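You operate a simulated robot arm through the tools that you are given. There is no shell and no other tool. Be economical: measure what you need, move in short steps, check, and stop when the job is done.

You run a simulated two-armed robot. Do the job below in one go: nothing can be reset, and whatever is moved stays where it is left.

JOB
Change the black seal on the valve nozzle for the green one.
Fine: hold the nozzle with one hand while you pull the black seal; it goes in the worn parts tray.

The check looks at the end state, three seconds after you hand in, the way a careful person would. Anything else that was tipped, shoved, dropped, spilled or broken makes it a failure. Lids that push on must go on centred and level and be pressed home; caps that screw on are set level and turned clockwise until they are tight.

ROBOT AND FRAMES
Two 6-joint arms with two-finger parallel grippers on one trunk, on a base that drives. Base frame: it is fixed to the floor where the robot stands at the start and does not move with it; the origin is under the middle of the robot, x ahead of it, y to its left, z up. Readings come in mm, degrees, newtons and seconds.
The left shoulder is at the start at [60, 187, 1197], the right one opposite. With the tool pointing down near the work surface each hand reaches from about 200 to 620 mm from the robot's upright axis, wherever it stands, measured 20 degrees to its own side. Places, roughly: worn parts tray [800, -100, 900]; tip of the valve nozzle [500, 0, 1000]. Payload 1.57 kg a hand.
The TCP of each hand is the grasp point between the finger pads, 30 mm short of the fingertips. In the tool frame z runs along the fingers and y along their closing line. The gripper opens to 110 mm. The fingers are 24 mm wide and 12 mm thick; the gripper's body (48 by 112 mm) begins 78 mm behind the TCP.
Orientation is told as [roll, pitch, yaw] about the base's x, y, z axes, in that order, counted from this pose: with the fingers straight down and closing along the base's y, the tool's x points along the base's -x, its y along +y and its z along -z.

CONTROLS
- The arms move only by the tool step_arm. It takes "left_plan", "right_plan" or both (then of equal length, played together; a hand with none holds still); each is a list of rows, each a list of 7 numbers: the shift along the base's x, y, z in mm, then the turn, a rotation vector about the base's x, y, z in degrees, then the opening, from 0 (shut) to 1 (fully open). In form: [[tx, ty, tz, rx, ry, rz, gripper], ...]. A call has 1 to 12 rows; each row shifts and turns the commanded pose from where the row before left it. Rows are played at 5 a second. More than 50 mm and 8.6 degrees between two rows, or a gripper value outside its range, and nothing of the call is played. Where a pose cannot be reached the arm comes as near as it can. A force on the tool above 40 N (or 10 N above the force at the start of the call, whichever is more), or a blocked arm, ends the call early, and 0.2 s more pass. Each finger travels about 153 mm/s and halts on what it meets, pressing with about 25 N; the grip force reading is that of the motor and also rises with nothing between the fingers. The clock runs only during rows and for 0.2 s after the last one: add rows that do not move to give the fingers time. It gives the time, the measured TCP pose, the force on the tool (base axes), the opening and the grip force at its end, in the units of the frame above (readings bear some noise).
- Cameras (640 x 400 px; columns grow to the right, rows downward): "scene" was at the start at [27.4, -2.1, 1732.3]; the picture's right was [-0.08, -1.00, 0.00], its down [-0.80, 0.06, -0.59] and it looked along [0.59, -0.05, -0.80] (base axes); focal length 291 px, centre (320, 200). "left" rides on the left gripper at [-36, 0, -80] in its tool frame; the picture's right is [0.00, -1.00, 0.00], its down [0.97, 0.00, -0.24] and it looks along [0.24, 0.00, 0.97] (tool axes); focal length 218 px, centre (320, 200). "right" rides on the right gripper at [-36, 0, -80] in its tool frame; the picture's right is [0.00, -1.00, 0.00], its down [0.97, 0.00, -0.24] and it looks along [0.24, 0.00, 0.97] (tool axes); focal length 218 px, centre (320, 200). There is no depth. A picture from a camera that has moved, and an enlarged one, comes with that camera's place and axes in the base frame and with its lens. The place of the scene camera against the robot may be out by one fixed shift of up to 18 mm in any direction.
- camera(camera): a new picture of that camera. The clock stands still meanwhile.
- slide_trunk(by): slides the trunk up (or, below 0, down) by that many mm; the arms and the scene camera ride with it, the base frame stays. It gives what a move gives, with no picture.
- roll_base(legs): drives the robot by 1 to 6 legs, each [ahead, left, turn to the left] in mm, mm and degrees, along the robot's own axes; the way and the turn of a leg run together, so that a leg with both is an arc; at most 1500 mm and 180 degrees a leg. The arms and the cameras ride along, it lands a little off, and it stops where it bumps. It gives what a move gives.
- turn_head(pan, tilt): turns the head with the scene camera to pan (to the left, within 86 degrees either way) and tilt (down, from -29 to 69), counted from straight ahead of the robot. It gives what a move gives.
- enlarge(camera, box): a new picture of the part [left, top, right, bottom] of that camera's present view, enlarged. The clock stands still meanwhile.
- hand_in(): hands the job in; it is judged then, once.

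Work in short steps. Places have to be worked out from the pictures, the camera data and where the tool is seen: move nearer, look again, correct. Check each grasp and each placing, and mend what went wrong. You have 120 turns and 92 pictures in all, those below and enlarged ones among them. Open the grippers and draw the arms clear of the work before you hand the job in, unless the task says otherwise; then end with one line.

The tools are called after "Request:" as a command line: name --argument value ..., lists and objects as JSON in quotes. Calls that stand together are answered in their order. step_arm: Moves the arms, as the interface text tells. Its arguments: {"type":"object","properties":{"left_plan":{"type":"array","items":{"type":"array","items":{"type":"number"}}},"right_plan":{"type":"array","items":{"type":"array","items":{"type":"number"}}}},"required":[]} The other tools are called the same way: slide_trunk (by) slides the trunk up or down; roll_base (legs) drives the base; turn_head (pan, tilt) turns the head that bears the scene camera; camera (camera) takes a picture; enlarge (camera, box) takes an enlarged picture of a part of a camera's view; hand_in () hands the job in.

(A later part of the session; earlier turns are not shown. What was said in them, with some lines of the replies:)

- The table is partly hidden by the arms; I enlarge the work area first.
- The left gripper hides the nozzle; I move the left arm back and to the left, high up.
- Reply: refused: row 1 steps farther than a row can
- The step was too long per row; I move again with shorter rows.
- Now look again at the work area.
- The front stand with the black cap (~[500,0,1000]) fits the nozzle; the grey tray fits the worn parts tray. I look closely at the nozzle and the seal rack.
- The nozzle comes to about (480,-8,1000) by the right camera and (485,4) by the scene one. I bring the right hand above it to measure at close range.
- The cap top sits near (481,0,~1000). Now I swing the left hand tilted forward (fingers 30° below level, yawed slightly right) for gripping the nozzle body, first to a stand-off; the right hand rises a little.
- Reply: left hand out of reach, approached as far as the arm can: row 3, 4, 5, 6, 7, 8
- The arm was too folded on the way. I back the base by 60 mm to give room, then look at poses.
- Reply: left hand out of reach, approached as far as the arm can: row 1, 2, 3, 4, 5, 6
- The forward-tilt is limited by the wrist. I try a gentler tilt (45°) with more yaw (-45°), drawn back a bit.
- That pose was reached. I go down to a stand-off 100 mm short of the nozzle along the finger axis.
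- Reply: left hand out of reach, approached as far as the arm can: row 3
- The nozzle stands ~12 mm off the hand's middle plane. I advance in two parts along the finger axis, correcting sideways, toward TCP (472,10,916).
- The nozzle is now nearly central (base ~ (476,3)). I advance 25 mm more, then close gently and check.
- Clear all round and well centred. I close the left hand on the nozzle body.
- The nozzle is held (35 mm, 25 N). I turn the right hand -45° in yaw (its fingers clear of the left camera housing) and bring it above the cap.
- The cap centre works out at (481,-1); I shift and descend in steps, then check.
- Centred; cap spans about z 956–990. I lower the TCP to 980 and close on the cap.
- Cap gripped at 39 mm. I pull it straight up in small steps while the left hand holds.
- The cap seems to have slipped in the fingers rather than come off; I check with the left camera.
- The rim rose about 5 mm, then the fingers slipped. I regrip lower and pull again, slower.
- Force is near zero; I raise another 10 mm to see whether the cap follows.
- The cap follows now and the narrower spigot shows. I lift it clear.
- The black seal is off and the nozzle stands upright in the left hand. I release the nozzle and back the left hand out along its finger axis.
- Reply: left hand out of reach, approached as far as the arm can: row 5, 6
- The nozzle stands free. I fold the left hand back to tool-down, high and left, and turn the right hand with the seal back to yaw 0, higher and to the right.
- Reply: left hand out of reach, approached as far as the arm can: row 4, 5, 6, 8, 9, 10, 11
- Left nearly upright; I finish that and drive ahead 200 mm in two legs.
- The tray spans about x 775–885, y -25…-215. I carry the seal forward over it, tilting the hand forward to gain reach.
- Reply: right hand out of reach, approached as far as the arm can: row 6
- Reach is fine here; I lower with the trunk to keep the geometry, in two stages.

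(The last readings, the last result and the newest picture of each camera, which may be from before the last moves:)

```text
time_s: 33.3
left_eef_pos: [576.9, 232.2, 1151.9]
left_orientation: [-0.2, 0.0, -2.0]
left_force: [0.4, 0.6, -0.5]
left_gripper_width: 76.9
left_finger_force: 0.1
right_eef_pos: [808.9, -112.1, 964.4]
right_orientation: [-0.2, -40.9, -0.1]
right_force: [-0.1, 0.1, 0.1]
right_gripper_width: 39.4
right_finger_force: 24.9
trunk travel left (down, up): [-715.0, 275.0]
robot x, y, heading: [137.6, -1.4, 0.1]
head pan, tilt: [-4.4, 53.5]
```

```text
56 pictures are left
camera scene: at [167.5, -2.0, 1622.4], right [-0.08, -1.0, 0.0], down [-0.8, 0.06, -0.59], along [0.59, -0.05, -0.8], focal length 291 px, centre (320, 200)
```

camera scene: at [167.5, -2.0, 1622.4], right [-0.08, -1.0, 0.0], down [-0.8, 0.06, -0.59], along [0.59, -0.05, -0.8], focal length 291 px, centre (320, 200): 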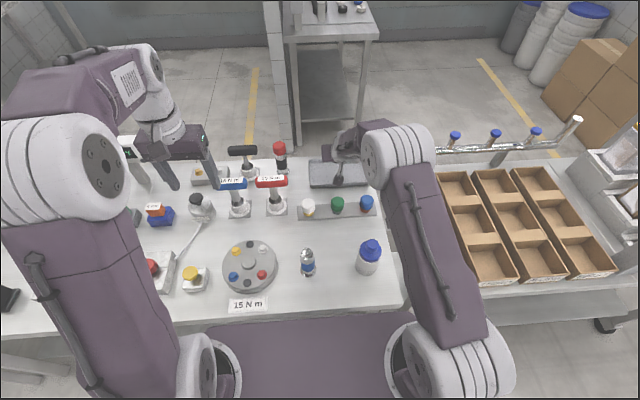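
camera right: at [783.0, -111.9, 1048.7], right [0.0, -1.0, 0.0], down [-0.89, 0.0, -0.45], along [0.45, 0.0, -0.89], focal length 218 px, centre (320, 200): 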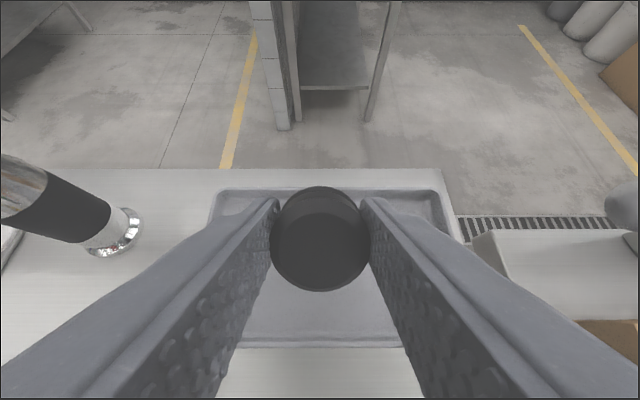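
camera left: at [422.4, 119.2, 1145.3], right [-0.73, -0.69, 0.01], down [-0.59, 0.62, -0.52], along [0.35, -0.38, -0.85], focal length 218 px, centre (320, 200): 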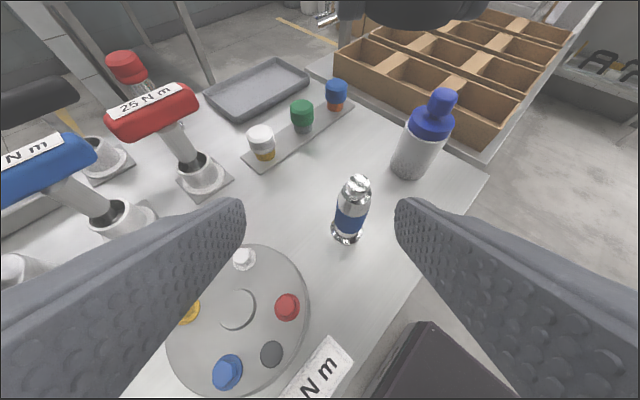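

The cap hangs over the tray's middle (tray x ≈ 763–875). I lower 52 mm more.

Request:
slide_trunk --by -52

Request:
camera --camera "right"

```text
time_s: 34.2
left_eef_pos: [576.3, 233.2, 1099.6]
left_orientation: [-0.2, 0.0, -1.8]
left_force: [-0.3, -0.1, 0.0]
left_gripper_width: 77.2
left_finger_force: 0.0
right_eef_pos: [809.6, -110.8, 912.7]
right_orientation: [-0.2, -40.8, -0.2]
right_force: [-0.3, -0.1, 0.3]
right_gripper_width: 39.3
right_finger_force: 25.1
trunk travel left (down, up): [-663.0, 327.0]
robot x, y, heading: [140.2, 3.8, 0.0]
head pan, tilt: [-4.4, 53.5]
```

```text
55 pictures are left
camera right: at [783.1, -111.9, 996.6], right [0.0, -1.0, 0.0], down [-0.89, 0.0, -0.45], along [0.45, 0.0, -0.89], focal length 218 px, centre (320, 200)
```

right: 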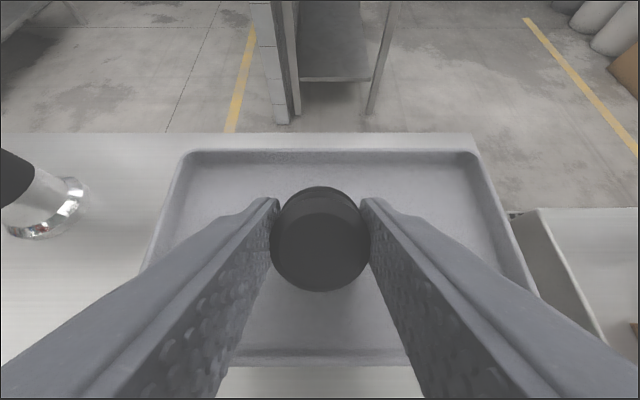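

Slightly lower still, then I open the fingers gently.

Request:
slide_trunk --by -8

Request:
step_arm --right_plan '[[0, 0, 0, 0, 0, 0, 0.4], [0, 0, 0, 0, 0, 0, 0.5], [0, 0, 0, 0, 0, 0, 0.6], [0, 0, 0, 0, 0, 0, 0.6]]'

Request:
camera --camera "right"

```text
time_s: 34.8
left_eef_pos: [577.5, 233.3, 1092.7]
left_orientation: [-0.2, -0.1, -1.9]
left_force: [0.4, -0.3, 0.2]
left_gripper_width: 77.0
left_finger_force: 0.0
right_eef_pos: [810.0, -111.4, 904.6]
right_orientation: [-0.1, -40.9, -0.1]
right_force: [0.0, -0.7, -0.5]
right_gripper_width: 39.6
right_finger_force: 24.9
trunk travel left (down, up): [-655.0, 335.0]
robot x, y, heading: [145.2, -0.5, 0.3]
head pan, tilt: [-4.4, 53.5]
```

```text
time_s: 35.8
left_eef_pos: [578.2, 233.5, 1092.1]
left_orientation: [-0.2, 0.1, -1.8]
left_force: [-0.7, 0.4, 0.5]
left_gripper_width: 77.3
left_finger_force: 0.1
right_eef_pos: [809.2, -112.0, 904.6]
right_orientation: [-0.3, -40.9, -0.1]
right_force: [-0.3, -0.5, -1.0]
right_gripper_width: 66.2
right_finger_force: 0.1
trunk travel left (down, up): [-655.0, 335.0]
robot x, y, heading: [136.9, -0.9, -0.3]
head pan, tilt: [-4.4, 53.5]
```

```text
54 pictures are left
camera right: at [783.2, -111.9, 988.5], right [0.0, -1.0, 0.0], down [-0.89, 0.0, -0.45], along [0.45, 0.0, -0.89], focal length 218 px, centre (320, 200)
```

right: 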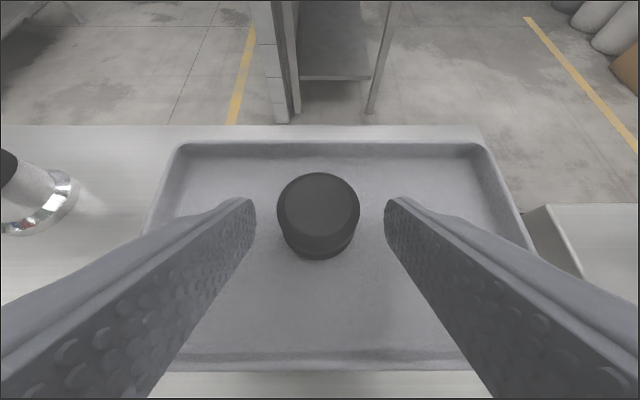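

The black seal sits upright in the tray. I raise the trunk straight up again.

Request:
slide_trunk --by 170

Request:
step_arm --right_plan '[[-22, 1, 15, 0, 7, 0, 0.6], [-22, 1, 15, 0, 7, 0, 0.6], [-22, 2, 15, 0, 7, 0, 0.6], [-22, 2, 15, 0, 7, 0, 0.6], [-22, 2, 10, 0, 7, 0, 0.6], [-22, 2, 0, 0, 6, 0, 0.6], [0, 0, 0, 0, 0, 0, 0.6]]'

Request:
camera --camera "right"

```text
time_s: 37.7
left_eef_pos: [577.1, 233.3, 1262.8]
left_orientation: [-0.3, 0.0, -1.9]
left_force: [0.3, 0.1, -0.2]
left_gripper_width: 77.3
left_finger_force: 0.1
right_eef_pos: [809.2, -111.4, 1074.3]
right_orientation: [-0.3, -41.0, -0.1]
right_force: [-0.1, 0.8, -0.2]
right_gripper_width: 66.1
right_finger_force: 0.1
trunk travel left (down, up): [-825.0, 165.0]
robot x, y, heading: [139.5, 0.5, -0.2]
head pan, tilt: [-4.4, 53.5]
```

```text
time_s: 39.3
left_eef_pos: [577.7, 232.5, 1261.6]
left_orientation: [-0.2, 0.0, -2.0]
left_force: [0.3, -0.5, -0.2]
left_gripper_width: 77.1
left_finger_force: 0.0
right_eef_pos: [678.1, -100.5, 1146.1]
right_orientation: [-0.3, 0.2, 0.0]
right_force: [-0.8, 0.6, -0.4]
right_gripper_width: 66.0
right_finger_force: 0.0
trunk travel left (down, up): [-825.0, 165.0]
robot x, y, heading: [142.1, 2.6, -0.3]
head pan, tilt: [-4.4, 53.5]
```

```text
53 pictures are left
camera right: at [712.4, -101.1, 1225.1], right [0.0, -1.0, 0.0], down [-0.97, 0.0, 0.24], along [-0.24, 0.0, -0.97], focal length 218 px, centre (320, 200)
```

right: 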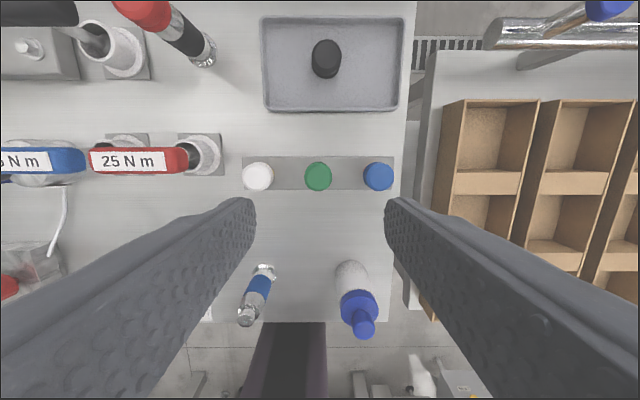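

Green seal top lies near (672,-98,~917). I descend above it and look again.

Request:
step_arm --right_plan '[[-6, 2, -40, 0, 0, 0, 0.6], [0, 0, -40, 0, 0, 0, 0.6], [0, 0, -40, 0, 0, 0, 0.6], [0, 0, -40, 0, 0, 0, 0.6], [0, 0, 0, 0, 0, 0, 0.6]]'

Request:
camera --camera "right"

```text
time_s: 40.5
left_eef_pos: [577.4, 233.0, 1262.7]
left_orientation: [-0.3, 0.0, -1.9]
left_force: [0.0, 0.2, 0.0]
left_gripper_width: 77.1
left_finger_force: 0.1
right_eef_pos: [669.9, -98.8, 983.2]
right_orientation: [-0.3, 0.1, 0.0]
right_force: [-0.8, -0.8, -0.2]
right_gripper_width: 66.0
right_finger_force: 0.1
trunk travel left (down, up): [-825.0, 165.0]
robot x, y, heading: [138.4, 1.3, -0.1]
head pan, tilt: [-4.4, 53.5]
```

```text
52 pictures are left
camera right: at [705.1, -99.3, 1062.8], right [0.0, -1.0, 0.0], down [-0.97, 0.0, 0.24], along [-0.24, 0.0, -0.97], focal length 218 px, centre (320, 200)
```

right: 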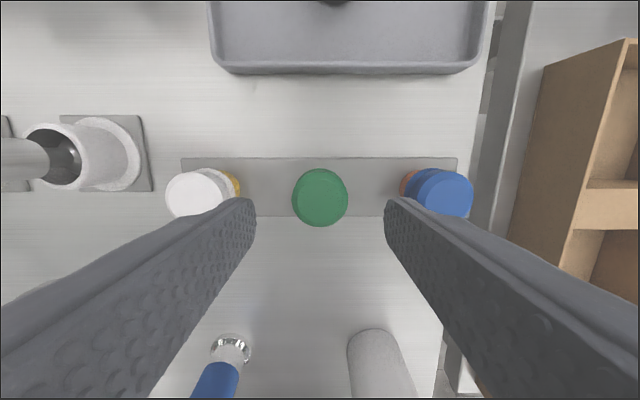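

Well aligned. I lower to TCP z≈906 and close on the green seal.

Request:
step_arm --right_plan '[[1.5, 0, -40, 0, 0, 0, 0.6], [0, 0, -30, 0, 0, 0, 0.6], [0, 0, -7, 0, 0, 0, 0.6], [0, 0, 0, 0, 0, 0, 0.45], [0, 0, 0, 0, 0, 0, 0.35], [0, 0, 0, 0, 0, 0, 0.25], [0, 0, 0, 0, 0, 0, 0.1], [0, 0, 0, 0, 0, 0, 0.1]]'

Request:
camera --camera "right"

```text
time_s: 42.3
left_eef_pos: [577.2, 233.2, 1262.1]
left_orientation: [-0.2, 0.0, -1.9]
left_force: [-0.1, 0.7, 0.0]
left_gripper_width: 77.0
left_finger_force: 0.1
right_eef_pos: [673.1, -99.0, 905.4]
right_orientation: [-0.3, 0.1, 0.0]
right_force: [-0.4, -0.4, 1.4]
right_gripper_width: 39.7
right_finger_force: 24.7
trunk travel left (down, up): [-825.0, 165.0]
robot x, y, heading: [141.7, -0.2, -0.1]
head pan, tilt: [-4.4, 53.5]
```

```text
51 pictures are left
camera right: at [707.3, -99.5, 985.9], right [0.0, -1.0, 0.0], down [-0.97, 0.0, 0.24], along [-0.24, 0.0, -0.97], focal length 218 px, centre (320, 200)
```

right: 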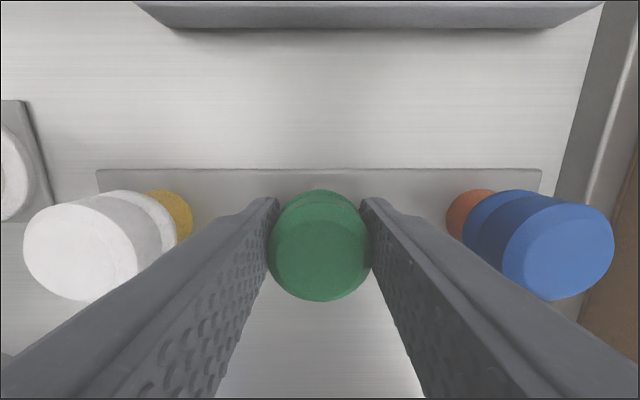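

Gripped. I lift slowly and watch whether the rack stays.

Request:
step_arm --right_plan '[[0, 0, 2, 0, 0, 0, 0.1], [0, 0, 2, 0, 0, 0, 0.1], [0, 0, 2, 0, 0, 0, 0.1], [0, 0, 2, 0, 0, 0, 0.1], [0, 0, 2, 0, 0, 0, 0.1], [0, 0, 3, 0, 0, 0, 0.1], [0, 0, 3, 0, 0, 0, 0.1]]'

Request:
camera --camera "right"

```text
time_s: 43.9
left_eef_pos: [577.6, 232.1, 1262.0]
left_orientation: [-0.2, 0.0, -1.9]
left_force: [0.8, 0.6, 0.2]
left_gripper_width: 77.2
left_finger_force: 0.0
right_eef_pos: [673.5, -100.4, 922.2]
right_orientation: [-0.3, 0.1, 0.0]
right_force: [0.1, -0.6, -0.8]
right_gripper_width: 39.8
right_finger_force: 24.6
trunk travel left (down, up): [-825.0, 165.0]
robot x, y, heading: [143.6, 0.3, -0.3]
head pan, tilt: [-4.4, 53.5]
```

```text
50 pictures are left
camera right: at [708.2, -100.3, 1002.7], right [0.0, -1.0, 0.0], down [-0.97, 0.0, 0.24], along [-0.24, 0.0, -0.97], focal length 218 px, centre (320, 200)
```

right: 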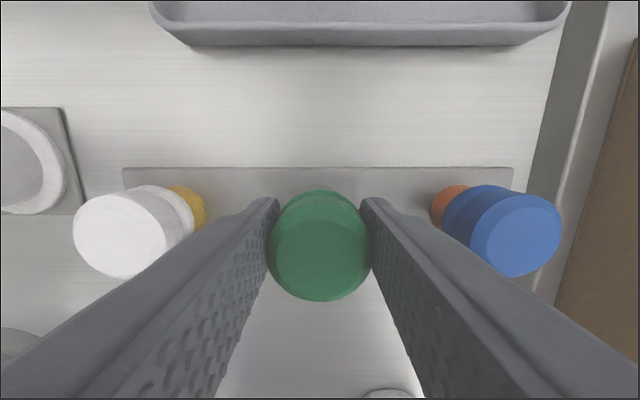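

The green seal comes off its peg and the rack stays. I lift and carry it over the nozzle, high.

Request:
step_arm --right_plan '[[0, 0, 10, 0, 0, 0, 0.1], [0, 0, 40, 0, 0, 0, 0.1], [0, 0, 45, 0, 0, 0, 0.1], [0, 0, 45, 0, 0, 0, 0.1], [0, 0, 45, 0, 0, 0, 0.1], [-38, 20, 10, 0, 0, 0, 0.1], [-38, 20, 10, 0, 0, 0, 0.1], [-38, 20, 0, 0, 0, 0, 0.1], [-38, 20, 0, 0, 0, 0, 0.1], [-38, 20, 0, 0, 0, 0, 0.1], [0, 0, 0, 0, 0, 0, 0.1]]'

Request:
camera --camera "right"

Request:
camera --camera "scene"

```text
time_s: 46.3
left_eef_pos: [578.9, 233.0, 1262.0]
left_orientation: [-0.3, 0.0, -1.9]
left_force: [0.1, 0.4, 1.2]
left_gripper_width: 77.1
left_finger_force: 0.2
right_eef_pos: [482.4, 1.3, 1127.5]
right_orientation: [-0.2, 0.1, -0.2]
right_force: [0.2, 0.4, -0.3]
right_gripper_width: 40.1
right_finger_force: 24.2
trunk travel left (down, up): [-825.0, 165.0]
robot x, y, heading: [141.6, 0.1, 0.0]
head pan, tilt: [-4.4, 53.5]
```

```text
49 pictures are left
camera right: at [517.5, 0.7, 1206.7], right [0.0, -1.0, 0.0], down [-0.97, 0.0, 0.24], along [-0.24, 0.0, -0.97], focal length 218 px, centre (320, 200)
```

right: 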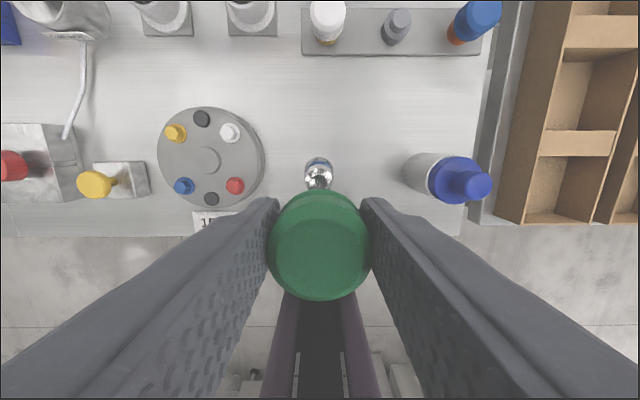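

```text
48 pictures are left
camera scene: at [168.9, -2.6, 1732.3], right [-0.08, -1.0, 0.0], down [-0.8, 0.06, -0.59], along [0.59, -0.05, -0.8], focal length 291 px, centre (320, 200)
```

scene: 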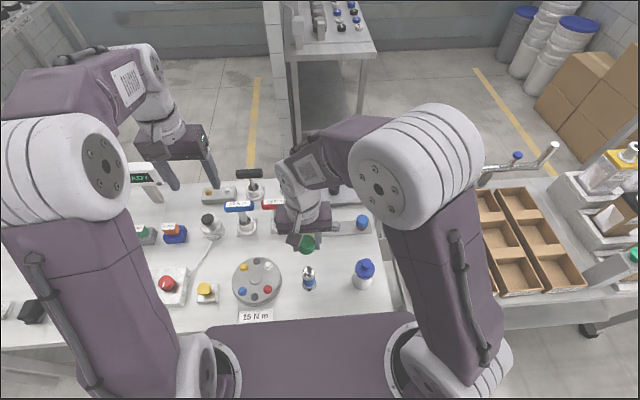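

I enlarge the nozzle tip in the right view to align.

Request:
enlarge --camera "right" --box '[280, 145, 360, 195]'

```text
8.00 times, centred on (320, 170) of right
camera zoom: at [517.5, 0.7, 1206.7], right [0.0, -1.0, 0.0], down [-0.97, 0.0, 0.24], along [-0.24, 0.0, -0.97], focal length 1746 px, centre (320, 440)
```

zoom: 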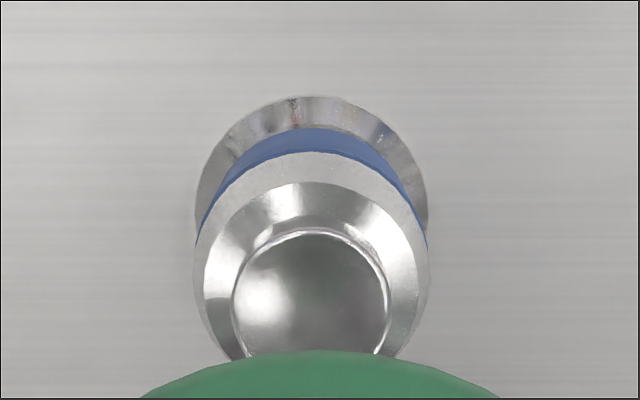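

Seal and nozzle line up within about 1 mm. I shift y +1 and descend to just above first contact.

Request:
step_arm --right_plan '[[0, 1, -40, 0, 0, 0, 0.1], [0, 0, -40, 0, 0, 0, 0.1], [0, 0, -25, 0, 0, 0, 0.1], [0, 0, -8, 0, 0, 0, 0.1], [0, 0, 0, 0, 0, 0, 0.1]]'

Request:
camera --camera "right"

Request:
enlarge --camera "scene" --box '[270, 230, 350, 310]'

```text
time_s: 47.5
left_eef_pos: [577.6, 232.7, 1261.9]
left_orientation: [-0.2, 0.1, -1.9]
left_force: [-0.9, 0.5, -0.1]
left_gripper_width: 77.0
left_finger_force: 0.0
right_eef_pos: [482.0, 2.5, 1015.4]
right_orientation: [-0.2, 0.1, 0.0]
right_force: [-0.4, -0.1, 0.2]
right_gripper_width: 40.1
right_finger_force: 25.2
trunk travel left (down, up): [-825.0, 165.0]
robot x, y, heading: [137.7, 1.5, -0.0]
head pan, tilt: [-4.4, 53.5]
```

```text
46 pictures are left
camera right: at [517.8, 2.4, 1094.2], right [0.0, -1.0, 0.0], down [-0.97, 0.0, 0.24], along [-0.24, 0.0, -0.97], focal length 218 px, centre (320, 200)
```

right: 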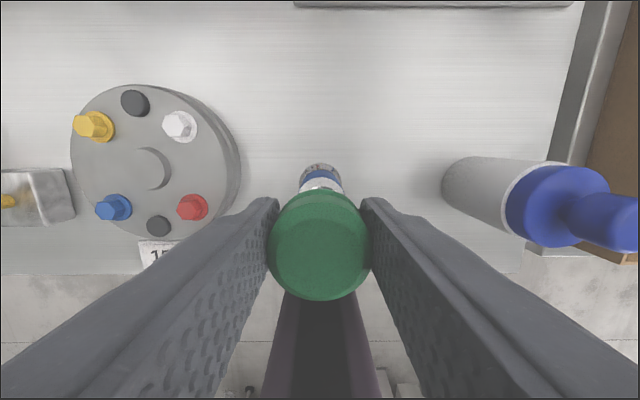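

```text
5.00 times, centred on (310, 270) of scene
camera zoom: at [168.3, -2.0, 1732.3], right [-0.08, -1.0, 0.0], down [-0.8, 0.06, -0.59], along [0.59, -0.05, -0.8], focal length 1455 px, centre (370, -150)
```

zoom: 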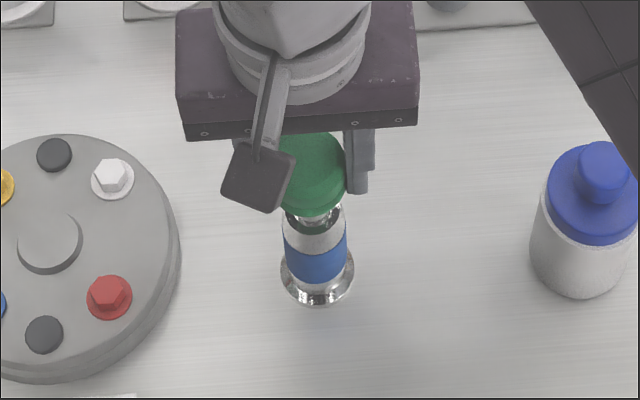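

Aligned from both views. I push down in small steps watching the force.

Request:
step_arm --right_plan '[[0, 0, -4, 0, 0, 0, 0.1], [0, 0, -4, 0, 0, 0, 0.1], [0, 0, -3, 0, 0, 0, 0.1], [0, 0, -3, 0, 0, 0, 0.1], [0, 0, -3, 0, 0, 0, 0.1]]'

Request:
camera --camera "right"

```text
time_s: 48.7
left_eef_pos: [578.0, 232.7, 1261.7]
left_orientation: [-0.1, -0.1, -1.9]
left_force: [0.1, 0.3, -0.2]
left_gripper_width: 77.1
left_finger_force: 0.0
right_eef_pos: [483.1, 2.4, 997.4]
right_orientation: [-0.3, 0.2, 0.0]
right_force: [-0.4, -0.1, -0.2]
right_gripper_width: 39.9
right_finger_force: 25.4
trunk travel left (down, up): [-825.0, 165.0]
robot x, y, heading: [140.1, 1.1, 0.1]
head pan, tilt: [-4.4, 53.5]
```

```text
44 pictures are left
camera right: at [518.1, 1.3, 1078.4], right [0.0, -1.0, 0.0], down [-0.97, 0.0, 0.24], along [-0.24, 0.0, -0.97], focal length 218 px, centre (320, 200)
```

right: 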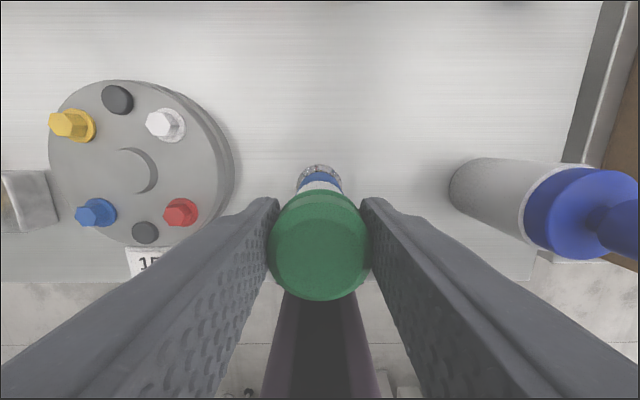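

No force yet, everything straight; I keep going down.

Request:
step_arm --right_plan '[[0, 0, -3, 0, 0, 0, 0.1], [0, 0, -3, 0, 0, 0, 0.1], [0, 0, -3, 0, 0, 0, 0.1], [0, 0, -3, 0, 0, 0, 0.1]]'

Request:
camera --camera "right"

```text
time_s: 49.7
left_eef_pos: [577.3, 232.6, 1262.4]
left_orientation: [-0.2, 0.0, -1.9]
left_force: [-0.1, 0.8, 0.3]
left_gripper_width: 76.8
left_finger_force: 0.1
right_eef_pos: [481.8, 0.8, 986.8]
right_orientation: [-0.2, 0.0, 0.0]
right_force: [-0.8, 0.5, -0.2]
right_gripper_width: 40.1
right_finger_force: 25.1
trunk travel left (down, up): [-825.0, 165.0]
robot x, y, heading: [138.2, 2.4, -0.0]
head pan, tilt: [-4.4, 53.5]
```

```text
43 pictures are left
camera right: at [517.6, 0.9, 1066.4], right [0.0, -1.0, 0.01], down [-0.97, 0.0, 0.24], along [-0.24, 0.0, -0.97], focal length 218 px, centre (320, 200)
```

right: 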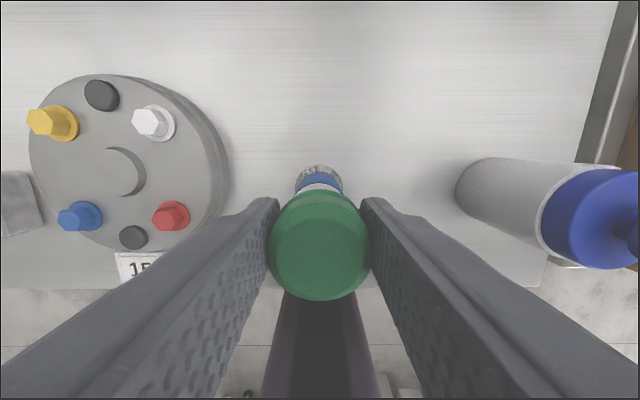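

The seal is now over the spigot without touching sideways; I press on to home.

Request:
step_arm --right_plan '[[0, 0, -2, 0, 0, 0, 0.1], [0, 0, -2, 0, 0, 0, 0.1], [0, 0, -2, 0, 0, 0, 0.1], [0, 0, -2, 0, 0, 0, 0.1], [0, 0, -2, 0, 0, 0, 0.1]]'

Request:
camera --camera "right"

```text
time_s: 50.9
left_eef_pos: [575.6, 231.3, 1263.8]
left_orientation: [-0.2, -0.1, -1.9]
left_force: [-1.1, 0.2, -0.2]
left_gripper_width: 77.0
left_finger_force: 0.0
right_eef_pos: [481.6, 1.6, 977.9]
right_orientation: [-0.1, -0.2, -0.2]
right_force: [0.6, -2.9, 33.3]
right_gripper_width: 40.4
right_finger_force: 25.0
trunk travel left (down, up): [-825.0, 165.0]
robot x, y, heading: [141.7, 0.7, 0.2]
head pan, tilt: [-4.4, 53.5]
```

```text
42 pictures are left
camera right: at [516.8, 1.3, 1058.5], right [0.0, -1.0, 0.0], down [-0.97, 0.0, 0.24], along [-0.24, 0.0, -0.97], focal length 218 px, centre (320, 200)
```

right: 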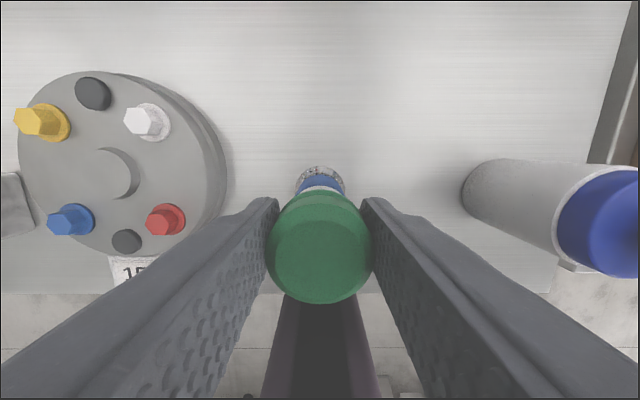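

33 N builds at TCP 978, near the expected seated height. I press a bit more.

Request:
step_arm --right_plan '[[0, 0, -2, 0, 0, 0, 0.1], [0, 0, -2, 0, 0, 0, 0.1], [0, 0, 0, 0, 0, 0, 0.1]]'

Request:
camera --camera "right"

Request:
enlarge --camera "scene" --box '[270, 230, 350, 310]'

```text
time_s: 51.7
left_eef_pos: [574.2, 233.5, 1263.9]
left_orientation: [-0.2, 0.0, -1.9]
left_force: [-0.6, 0.0, 0.1]
left_gripper_width: 77.1
left_finger_force: 0.0
right_eef_pos: [481.1, 1.9, 974.4]
right_orientation: [-0.1, 0.0, 0.0]
right_force: [1.5, 0.0, 33.1]
right_gripper_width: 39.6
right_finger_force: 25.4
trunk travel left (down, up): [-825.0, 165.0]
robot x, y, heading: [142.3, 0.8, 0.0]
head pan, tilt: [-4.4, 53.5]
```

```text
41 pictures are left
camera right: at [516.6, 1.3, 1053.4], right [0.0, -1.0, 0.0], down [-0.97, 0.0, 0.24], along [-0.24, 0.0, -0.97], focal length 218 px, centre (320, 200)
```

right: 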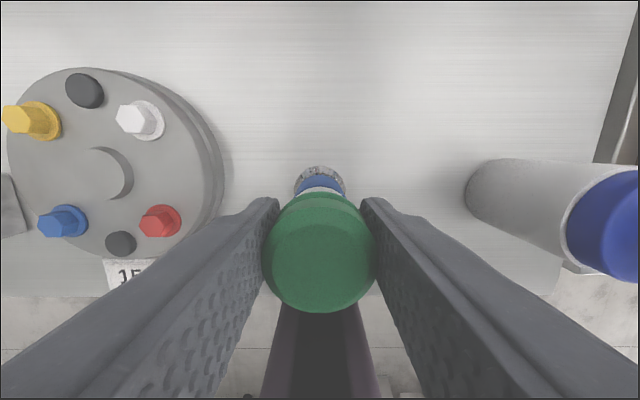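

```text
5.00 times, centred on (310, 270) of scene
camera zoom: at [164.7, -2.0, 1732.4], right [-0.08, -1.0, 0.0], down [-0.8, 0.06, -0.6], along [0.59, -0.05, -0.8], focal length 1455 px, centre (370, -150)
```

zoom: 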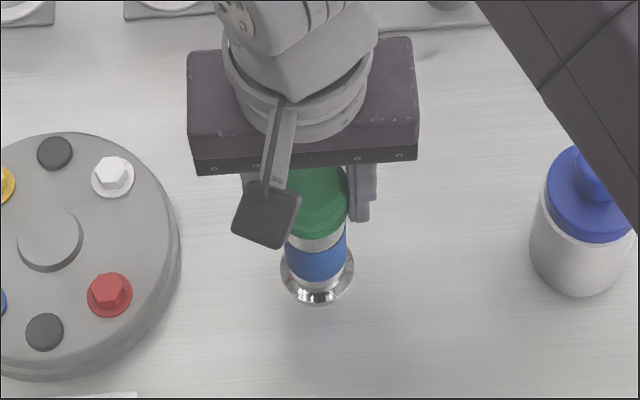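

The fingers start slipping on the seal. I open, rise, close the fingers and will press the top with the fingertips.

Request:
step_arm --right_plan '[[0, 0, 2, 0, 0, 0, 0.1], [0, 0, 0, 0, 0, 0, 0.45], [0, 0, 0, 0, 0, 0, 0.6], [0, 0, 20, 0, 0, 0, 0.6], [0, 0, 30, 0, 0, 0, 0.6], [0, 0, 30, 0, 0, 0, 0.4], [0, 0, 0, 0, 0, 0, 0.0], [0, 0, 0, 0, 0, 0, 0.0], [0, 0, 0, 0, 0, 0, 0.0]]'

Request:
camera --camera "right"

Request:
enlarge --camera "scene" --box '[270, 230, 350, 310]'

```text
time_s: 53.7
left_eef_pos: [577.0, 232.7, 1262.4]
left_orientation: [-0.2, 0.0, -1.9]
left_force: [0.5, 0.4, 0.7]
left_gripper_width: 76.9
left_finger_force: 0.0
right_eef_pos: [483.4, 0.9, 1054.5]
right_orientation: [-0.3, 0.1, 0.0]
right_force: [0.1, 0.0, -0.4]
right_gripper_width: 0.0
right_finger_force: 20.9
trunk travel left (down, up): [-825.0, 165.0]
robot x, y, heading: [143.9, -0.8, -0.0]
head pan, tilt: [-4.4, 53.5]
```

```text
39 pictures are left
camera right: at [518.3, 1.0, 1134.7], right [0.0, -1.0, 0.0], down [-0.97, 0.0, 0.24], along [-0.24, 0.0, -0.97], focal length 218 px, centre (320, 200)
```

right: 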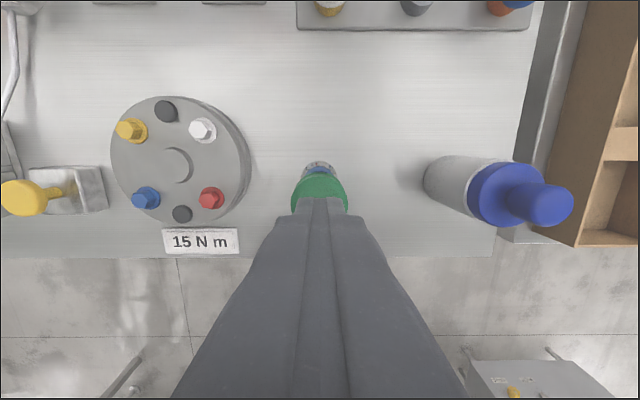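

```text
5.00 times, centred on (310, 270) of scene
camera zoom: at [167.4, -2.1, 1732.3], right [-0.08, -1.0, 0.0], down [-0.8, 0.06, -0.59], along [0.59, -0.05, -0.8], focal length 1455 px, centre (370, -150)
```

zoom: 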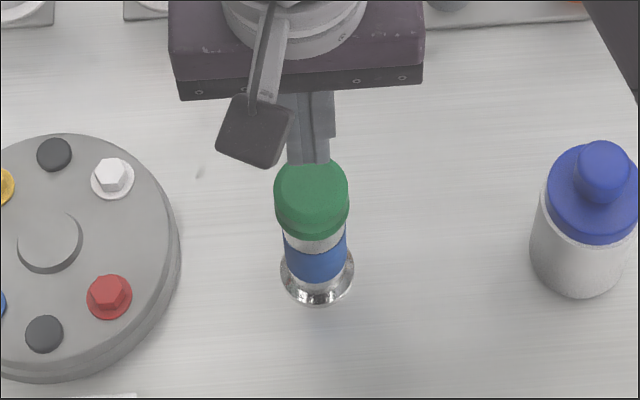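

The seal sits level and nearly home. I press its top with the shut fingertips until the force limit.

Request:
step_arm --right_plan '[[-1, 0, -20, 0, 0, 0, 0], [0, 0, -6, 0, 0, 0, 0], [0, 0, -3, 0, 0, 0, 0], [0, 0, -2, 0, 0, 0, 0], [0, 0, -2, 0, 0, 0, 0], [0, 0, -2, 0, 0, 0, 0], [0, 0, -2, 0, 0, 0, 0], [0, 0, -2, 0, 0, 0, 0], [0, 0, -2, 0, 0, 0, 0], [0, 0, -2, 0, 0, 0, 0]]'

```text
time_s: 55.5
left_eef_pos: [574.7, 231.9, 1263.1]
left_orientation: [-0.2, -0.1, -1.9]
left_force: [-0.3, 0.9, -0.6]
left_gripper_width: 76.8
left_finger_force: 0.1
right_eef_pos: [482.3, 1.6, 1018.7]
right_orientation: [-0.1, -0.4, -0.1]
right_force: [-3.8, -2.3, 30.9]
right_gripper_width: 0.0
right_finger_force: 21.3
trunk travel left (down, up): [-825.0, 165.0]
robot x, y, heading: [142.4, 2.2, -0.2]
head pan, tilt: [-4.4, 53.5]
stopped in row 9 (right hand): the force on the tool passed its limit (the readings are from after the stop); the commanded pose is now the measured one
```

Tip height is 988.7 under load, which matches the old seal's seated top. I press once more to confirm that it moves no further.

Request:
step_arm --right_plan '[[0, 0, -2, 0, 0, 0, 0], [0, 0, -2, 0, 0, 0, 0], [0, 0, -2, 0, 0, 0, 0], [0, 0, -2, 0, 0, 0, 0], [0, 0, -2, 0, 0, 0, 0]]'

Request:
step_arm --right_plan '[[0, 0, -2, 0, 0, 0, 0], [0, 0, -2, 0, 0, 0, 0], [0, 0, -2, 0, 0, 0, 0], [0, 0, -2, 0, 0, 0, 0], [0, 0, -2, 0, 0, 0, 0]]'

```text
time_s: 55.9
left_eef_pos: [574.7, 232.4, 1263.1]
left_orientation: [-0.2, -0.1, -1.9]
left_force: [-0.3, 0.6, -0.8]
left_gripper_width: 77.0
left_finger_force: 0.0
right_eef_pos: [482.0, 1.7, 1019.5]
right_orientation: [0.1, -0.5, -0.2]
right_force: [-5.2, -3.5, 29.9]
right_gripper_width: 0.0
right_finger_force: 21.2
trunk travel left (down, up): [-825.0, 165.0]
robot x, y, heading: [143.2, 0.8, -0.0]
head pan, tilt: [-4.4, 53.5]
stopped in row 1 (right hand): the force on the tool passed its limit (the readings are from after the stop); the commanded pose is now the measured one
```

```text
time_s: 56.2
left_eef_pos: [574.1, 232.3, 1263.1]
left_orientation: [-0.1, -0.1, -2.1]
left_force: [0.7, -0.3, 0.2]
left_gripper_width: 76.9
left_finger_force: 0.1
right_eef_pos: [483.0, 2.0, 1018.9]
right_orientation: [0.2, -0.6, -0.2]
right_force: [-4.5, -2.4, 26.5]
right_gripper_width: 0.0
right_finger_force: 20.7
trunk travel left (down, up): [-825.0, 165.0]
robot x, y, heading: [140.4, 2.8, -0.2]
head pan, tilt: [-4.4, 53.5]
stopped in row 1 (right hand): the force on the tool passed its limit (the readings are from after the stop); the commanded pose is now the measured one
```

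It does not move further at ~40 N. I lift off, open, and inspect.

Request:
step_arm --right_plan '[[0, 0, 10, 0, 0, 0, 0], [0, 0, 40, 0, 0, 0, 0], [0, 0, 40, 0, 0, 0, 0.3], [0, -40, 20, 0, 0, 0, 0.6], [0, -45, 10, 0, 0, 0, 0.6], [0, -45, 10, 0, 0, 0, 0.6]]'

Request:
enlarge --camera "scene" --box '[280, 245, 344, 305]'

Request:
camera --camera "right"

```text
time_s: 57.6
left_eef_pos: [576.5, 231.6, 1264.7]
left_orientation: [-0.2, 0.0, -2.0]
left_force: [0.0, 0.0, 0.6]
left_gripper_width: 76.9
left_finger_force: 0.0
right_eef_pos: [482.4, -129.5, 1147.3]
right_orientation: [0.0, -0.3, 0.0]
right_force: [0.9, -0.5, -0.3]
right_gripper_width: 66.0
right_finger_force: 0.0
trunk travel left (down, up): [-825.0, 165.0]
robot x, y, heading: [145.1, 3.1, 0.1]
head pan, tilt: [-4.4, 53.5]
```

```text
6.67 times, centred on (312, 275) of scene
camera zoom: at [166.7, -3.8, 1732.3], right [-0.08, -1.0, 0.0], down [-0.8, 0.06, -0.59], along [0.59, -0.05, -0.8], focal length 1940 px, centre (373, -300)
```

zoom: 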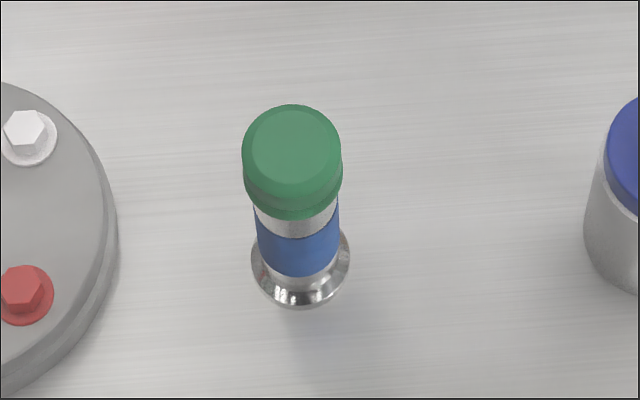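

```text
36 pictures are left
camera right: at [517.5, -130.0, 1227.8], right [0.0, -1.0, 0.0], down [-0.97, 0.0, 0.23], along [-0.23, 0.0, -0.97], focal length 218 px, centre (320, 200)
```

right: 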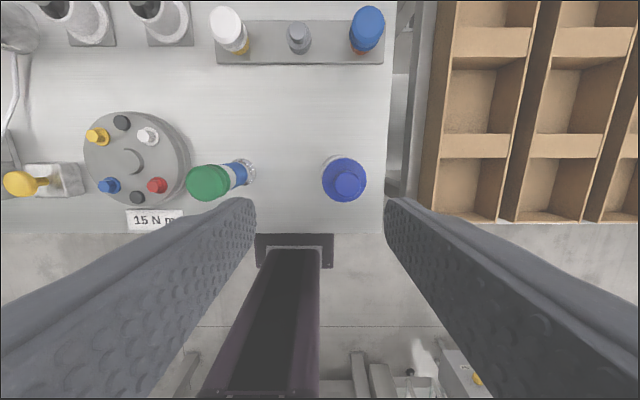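

I drive back to the start position so the scene camera repeats the first close-up of the black seal for comparison.

Request:
roll_base --legs '[[-143, 0, 0]]'

Request:
enlarge --camera "scene" --box '[275, 205, 339, 255]'

Request:
camera --camera "scene"

```text
time_s: 59.0
left_eef_pos: [434.6, 233.5, 1260.2]
left_orientation: [-0.2, 0.3, -1.8]
left_force: [0.6, -0.6, 0.9]
left_gripper_width: 77.0
left_finger_force: 0.1
right_eef_pos: [343.0, -128.2, 1146.4]
right_orientation: [-0.1, -0.4, 0.0]
right_force: [-0.7, 0.0, -0.3]
right_gripper_width: 65.9
right_finger_force: 0.0
trunk travel left (down, up): [-825.0, 165.0]
robot x, y, heading: [-3.4, -1.9, 0.2]
head pan, tilt: [-4.4, 53.5]
```

```text
8.00 times, centred on (307, 230) of scene
camera zoom: at [27.6, -2.1, 1732.3], right [-0.08, -1.0, 0.0], down [-0.8, 0.06, -0.59], along [0.59, -0.04, -0.81], focal length 2327 px, centre (424, -40)
```

zoom: 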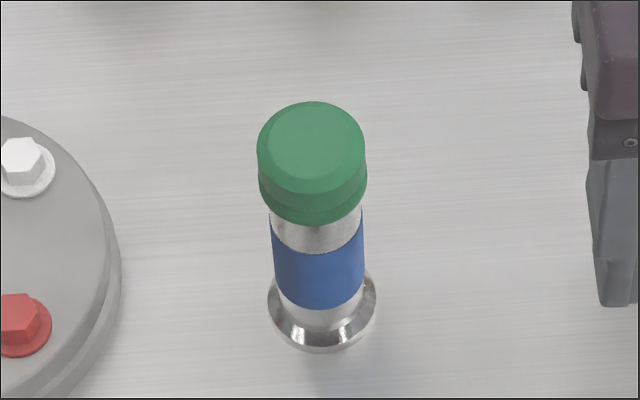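

```text
34 pictures are left
camera scene: at [27.6, -2.1, 1732.3], right [-0.08, -1.0, 0.0], down [-0.8, 0.06, -0.59], along [0.59, -0.04, -0.81], focal length 291 px, centre (320, 200)
```

scene: 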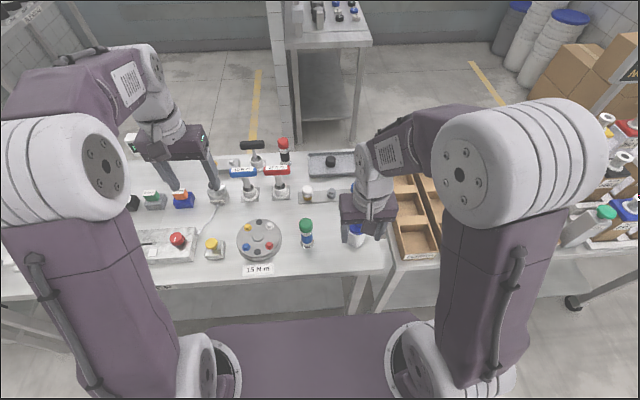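

Measured from the flange, rim and top match the black seal's seated position to the pixel, so the green seal is home. I raise the right hand clear and take a last look.

Request:
step_arm --right_plan '[[0, -20, 40, 0, 0, 0, 1], [0, -20, 40, 0, 0, 0, 1], [0, -20, 30, 0, 0, 0, 1]]' --left_plan '[[0, 0, 10, 0, 0, 0, 1], [0, 0, 0, 0, 0, 0, 1], [0, 0, 0, 0, 0, 0, 1]]'

Request:
enlarge --camera "scene" --box '[150, 130, 390, 280]'

```text
time_s: 59.8
left_eef_pos: [433.1, 233.6, 1272.3]
left_orientation: [-0.2, -0.1, -1.8]
left_force: [-0.1, 0.3, 0.3]
left_gripper_width: 110.0
left_finger_force: 0.0
right_eef_pos: [339.1, -189.3, 1258.4]
right_orientation: [0.0, -0.4, 0.0]
right_force: [0.2, -0.1, 0.1]
right_gripper_width: 109.9
right_finger_force: 0.1
trunk travel left (down, up): [-825.0, 165.0]
robot x, y, heading: [-3.5, -0.5, -0.1]
head pan, tilt: [-4.4, 53.5]
```

```text
2.67 times, centred on (270, 205) of scene
camera zoom: at [22.9, -2.3, 1732.3], right [-0.08, -1.0, 0.0], down [-0.8, 0.06, -0.59], along [0.59, -0.04, -0.8], focal length 776 px, centre (453, 187)
```

zoom: 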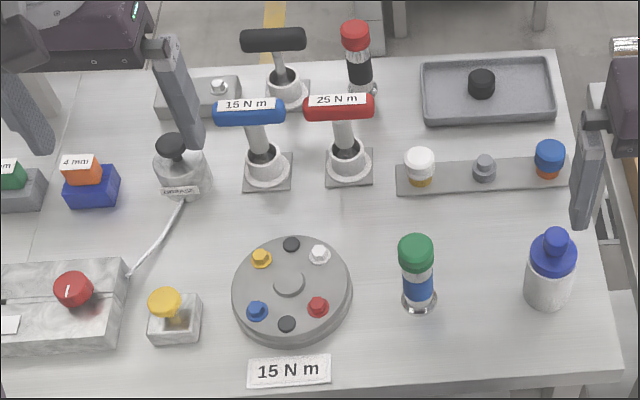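

Everything stands as it should: green seal home on the nozzle, black seal in the tray, nothing else moved. I hand in.

Request:
hand_in

```text
The job is handed in.
```

The green seal is pressed home on the valve nozzle, the black seal is in the worn parts tray, both hands are open and clear, and the job is handed in.
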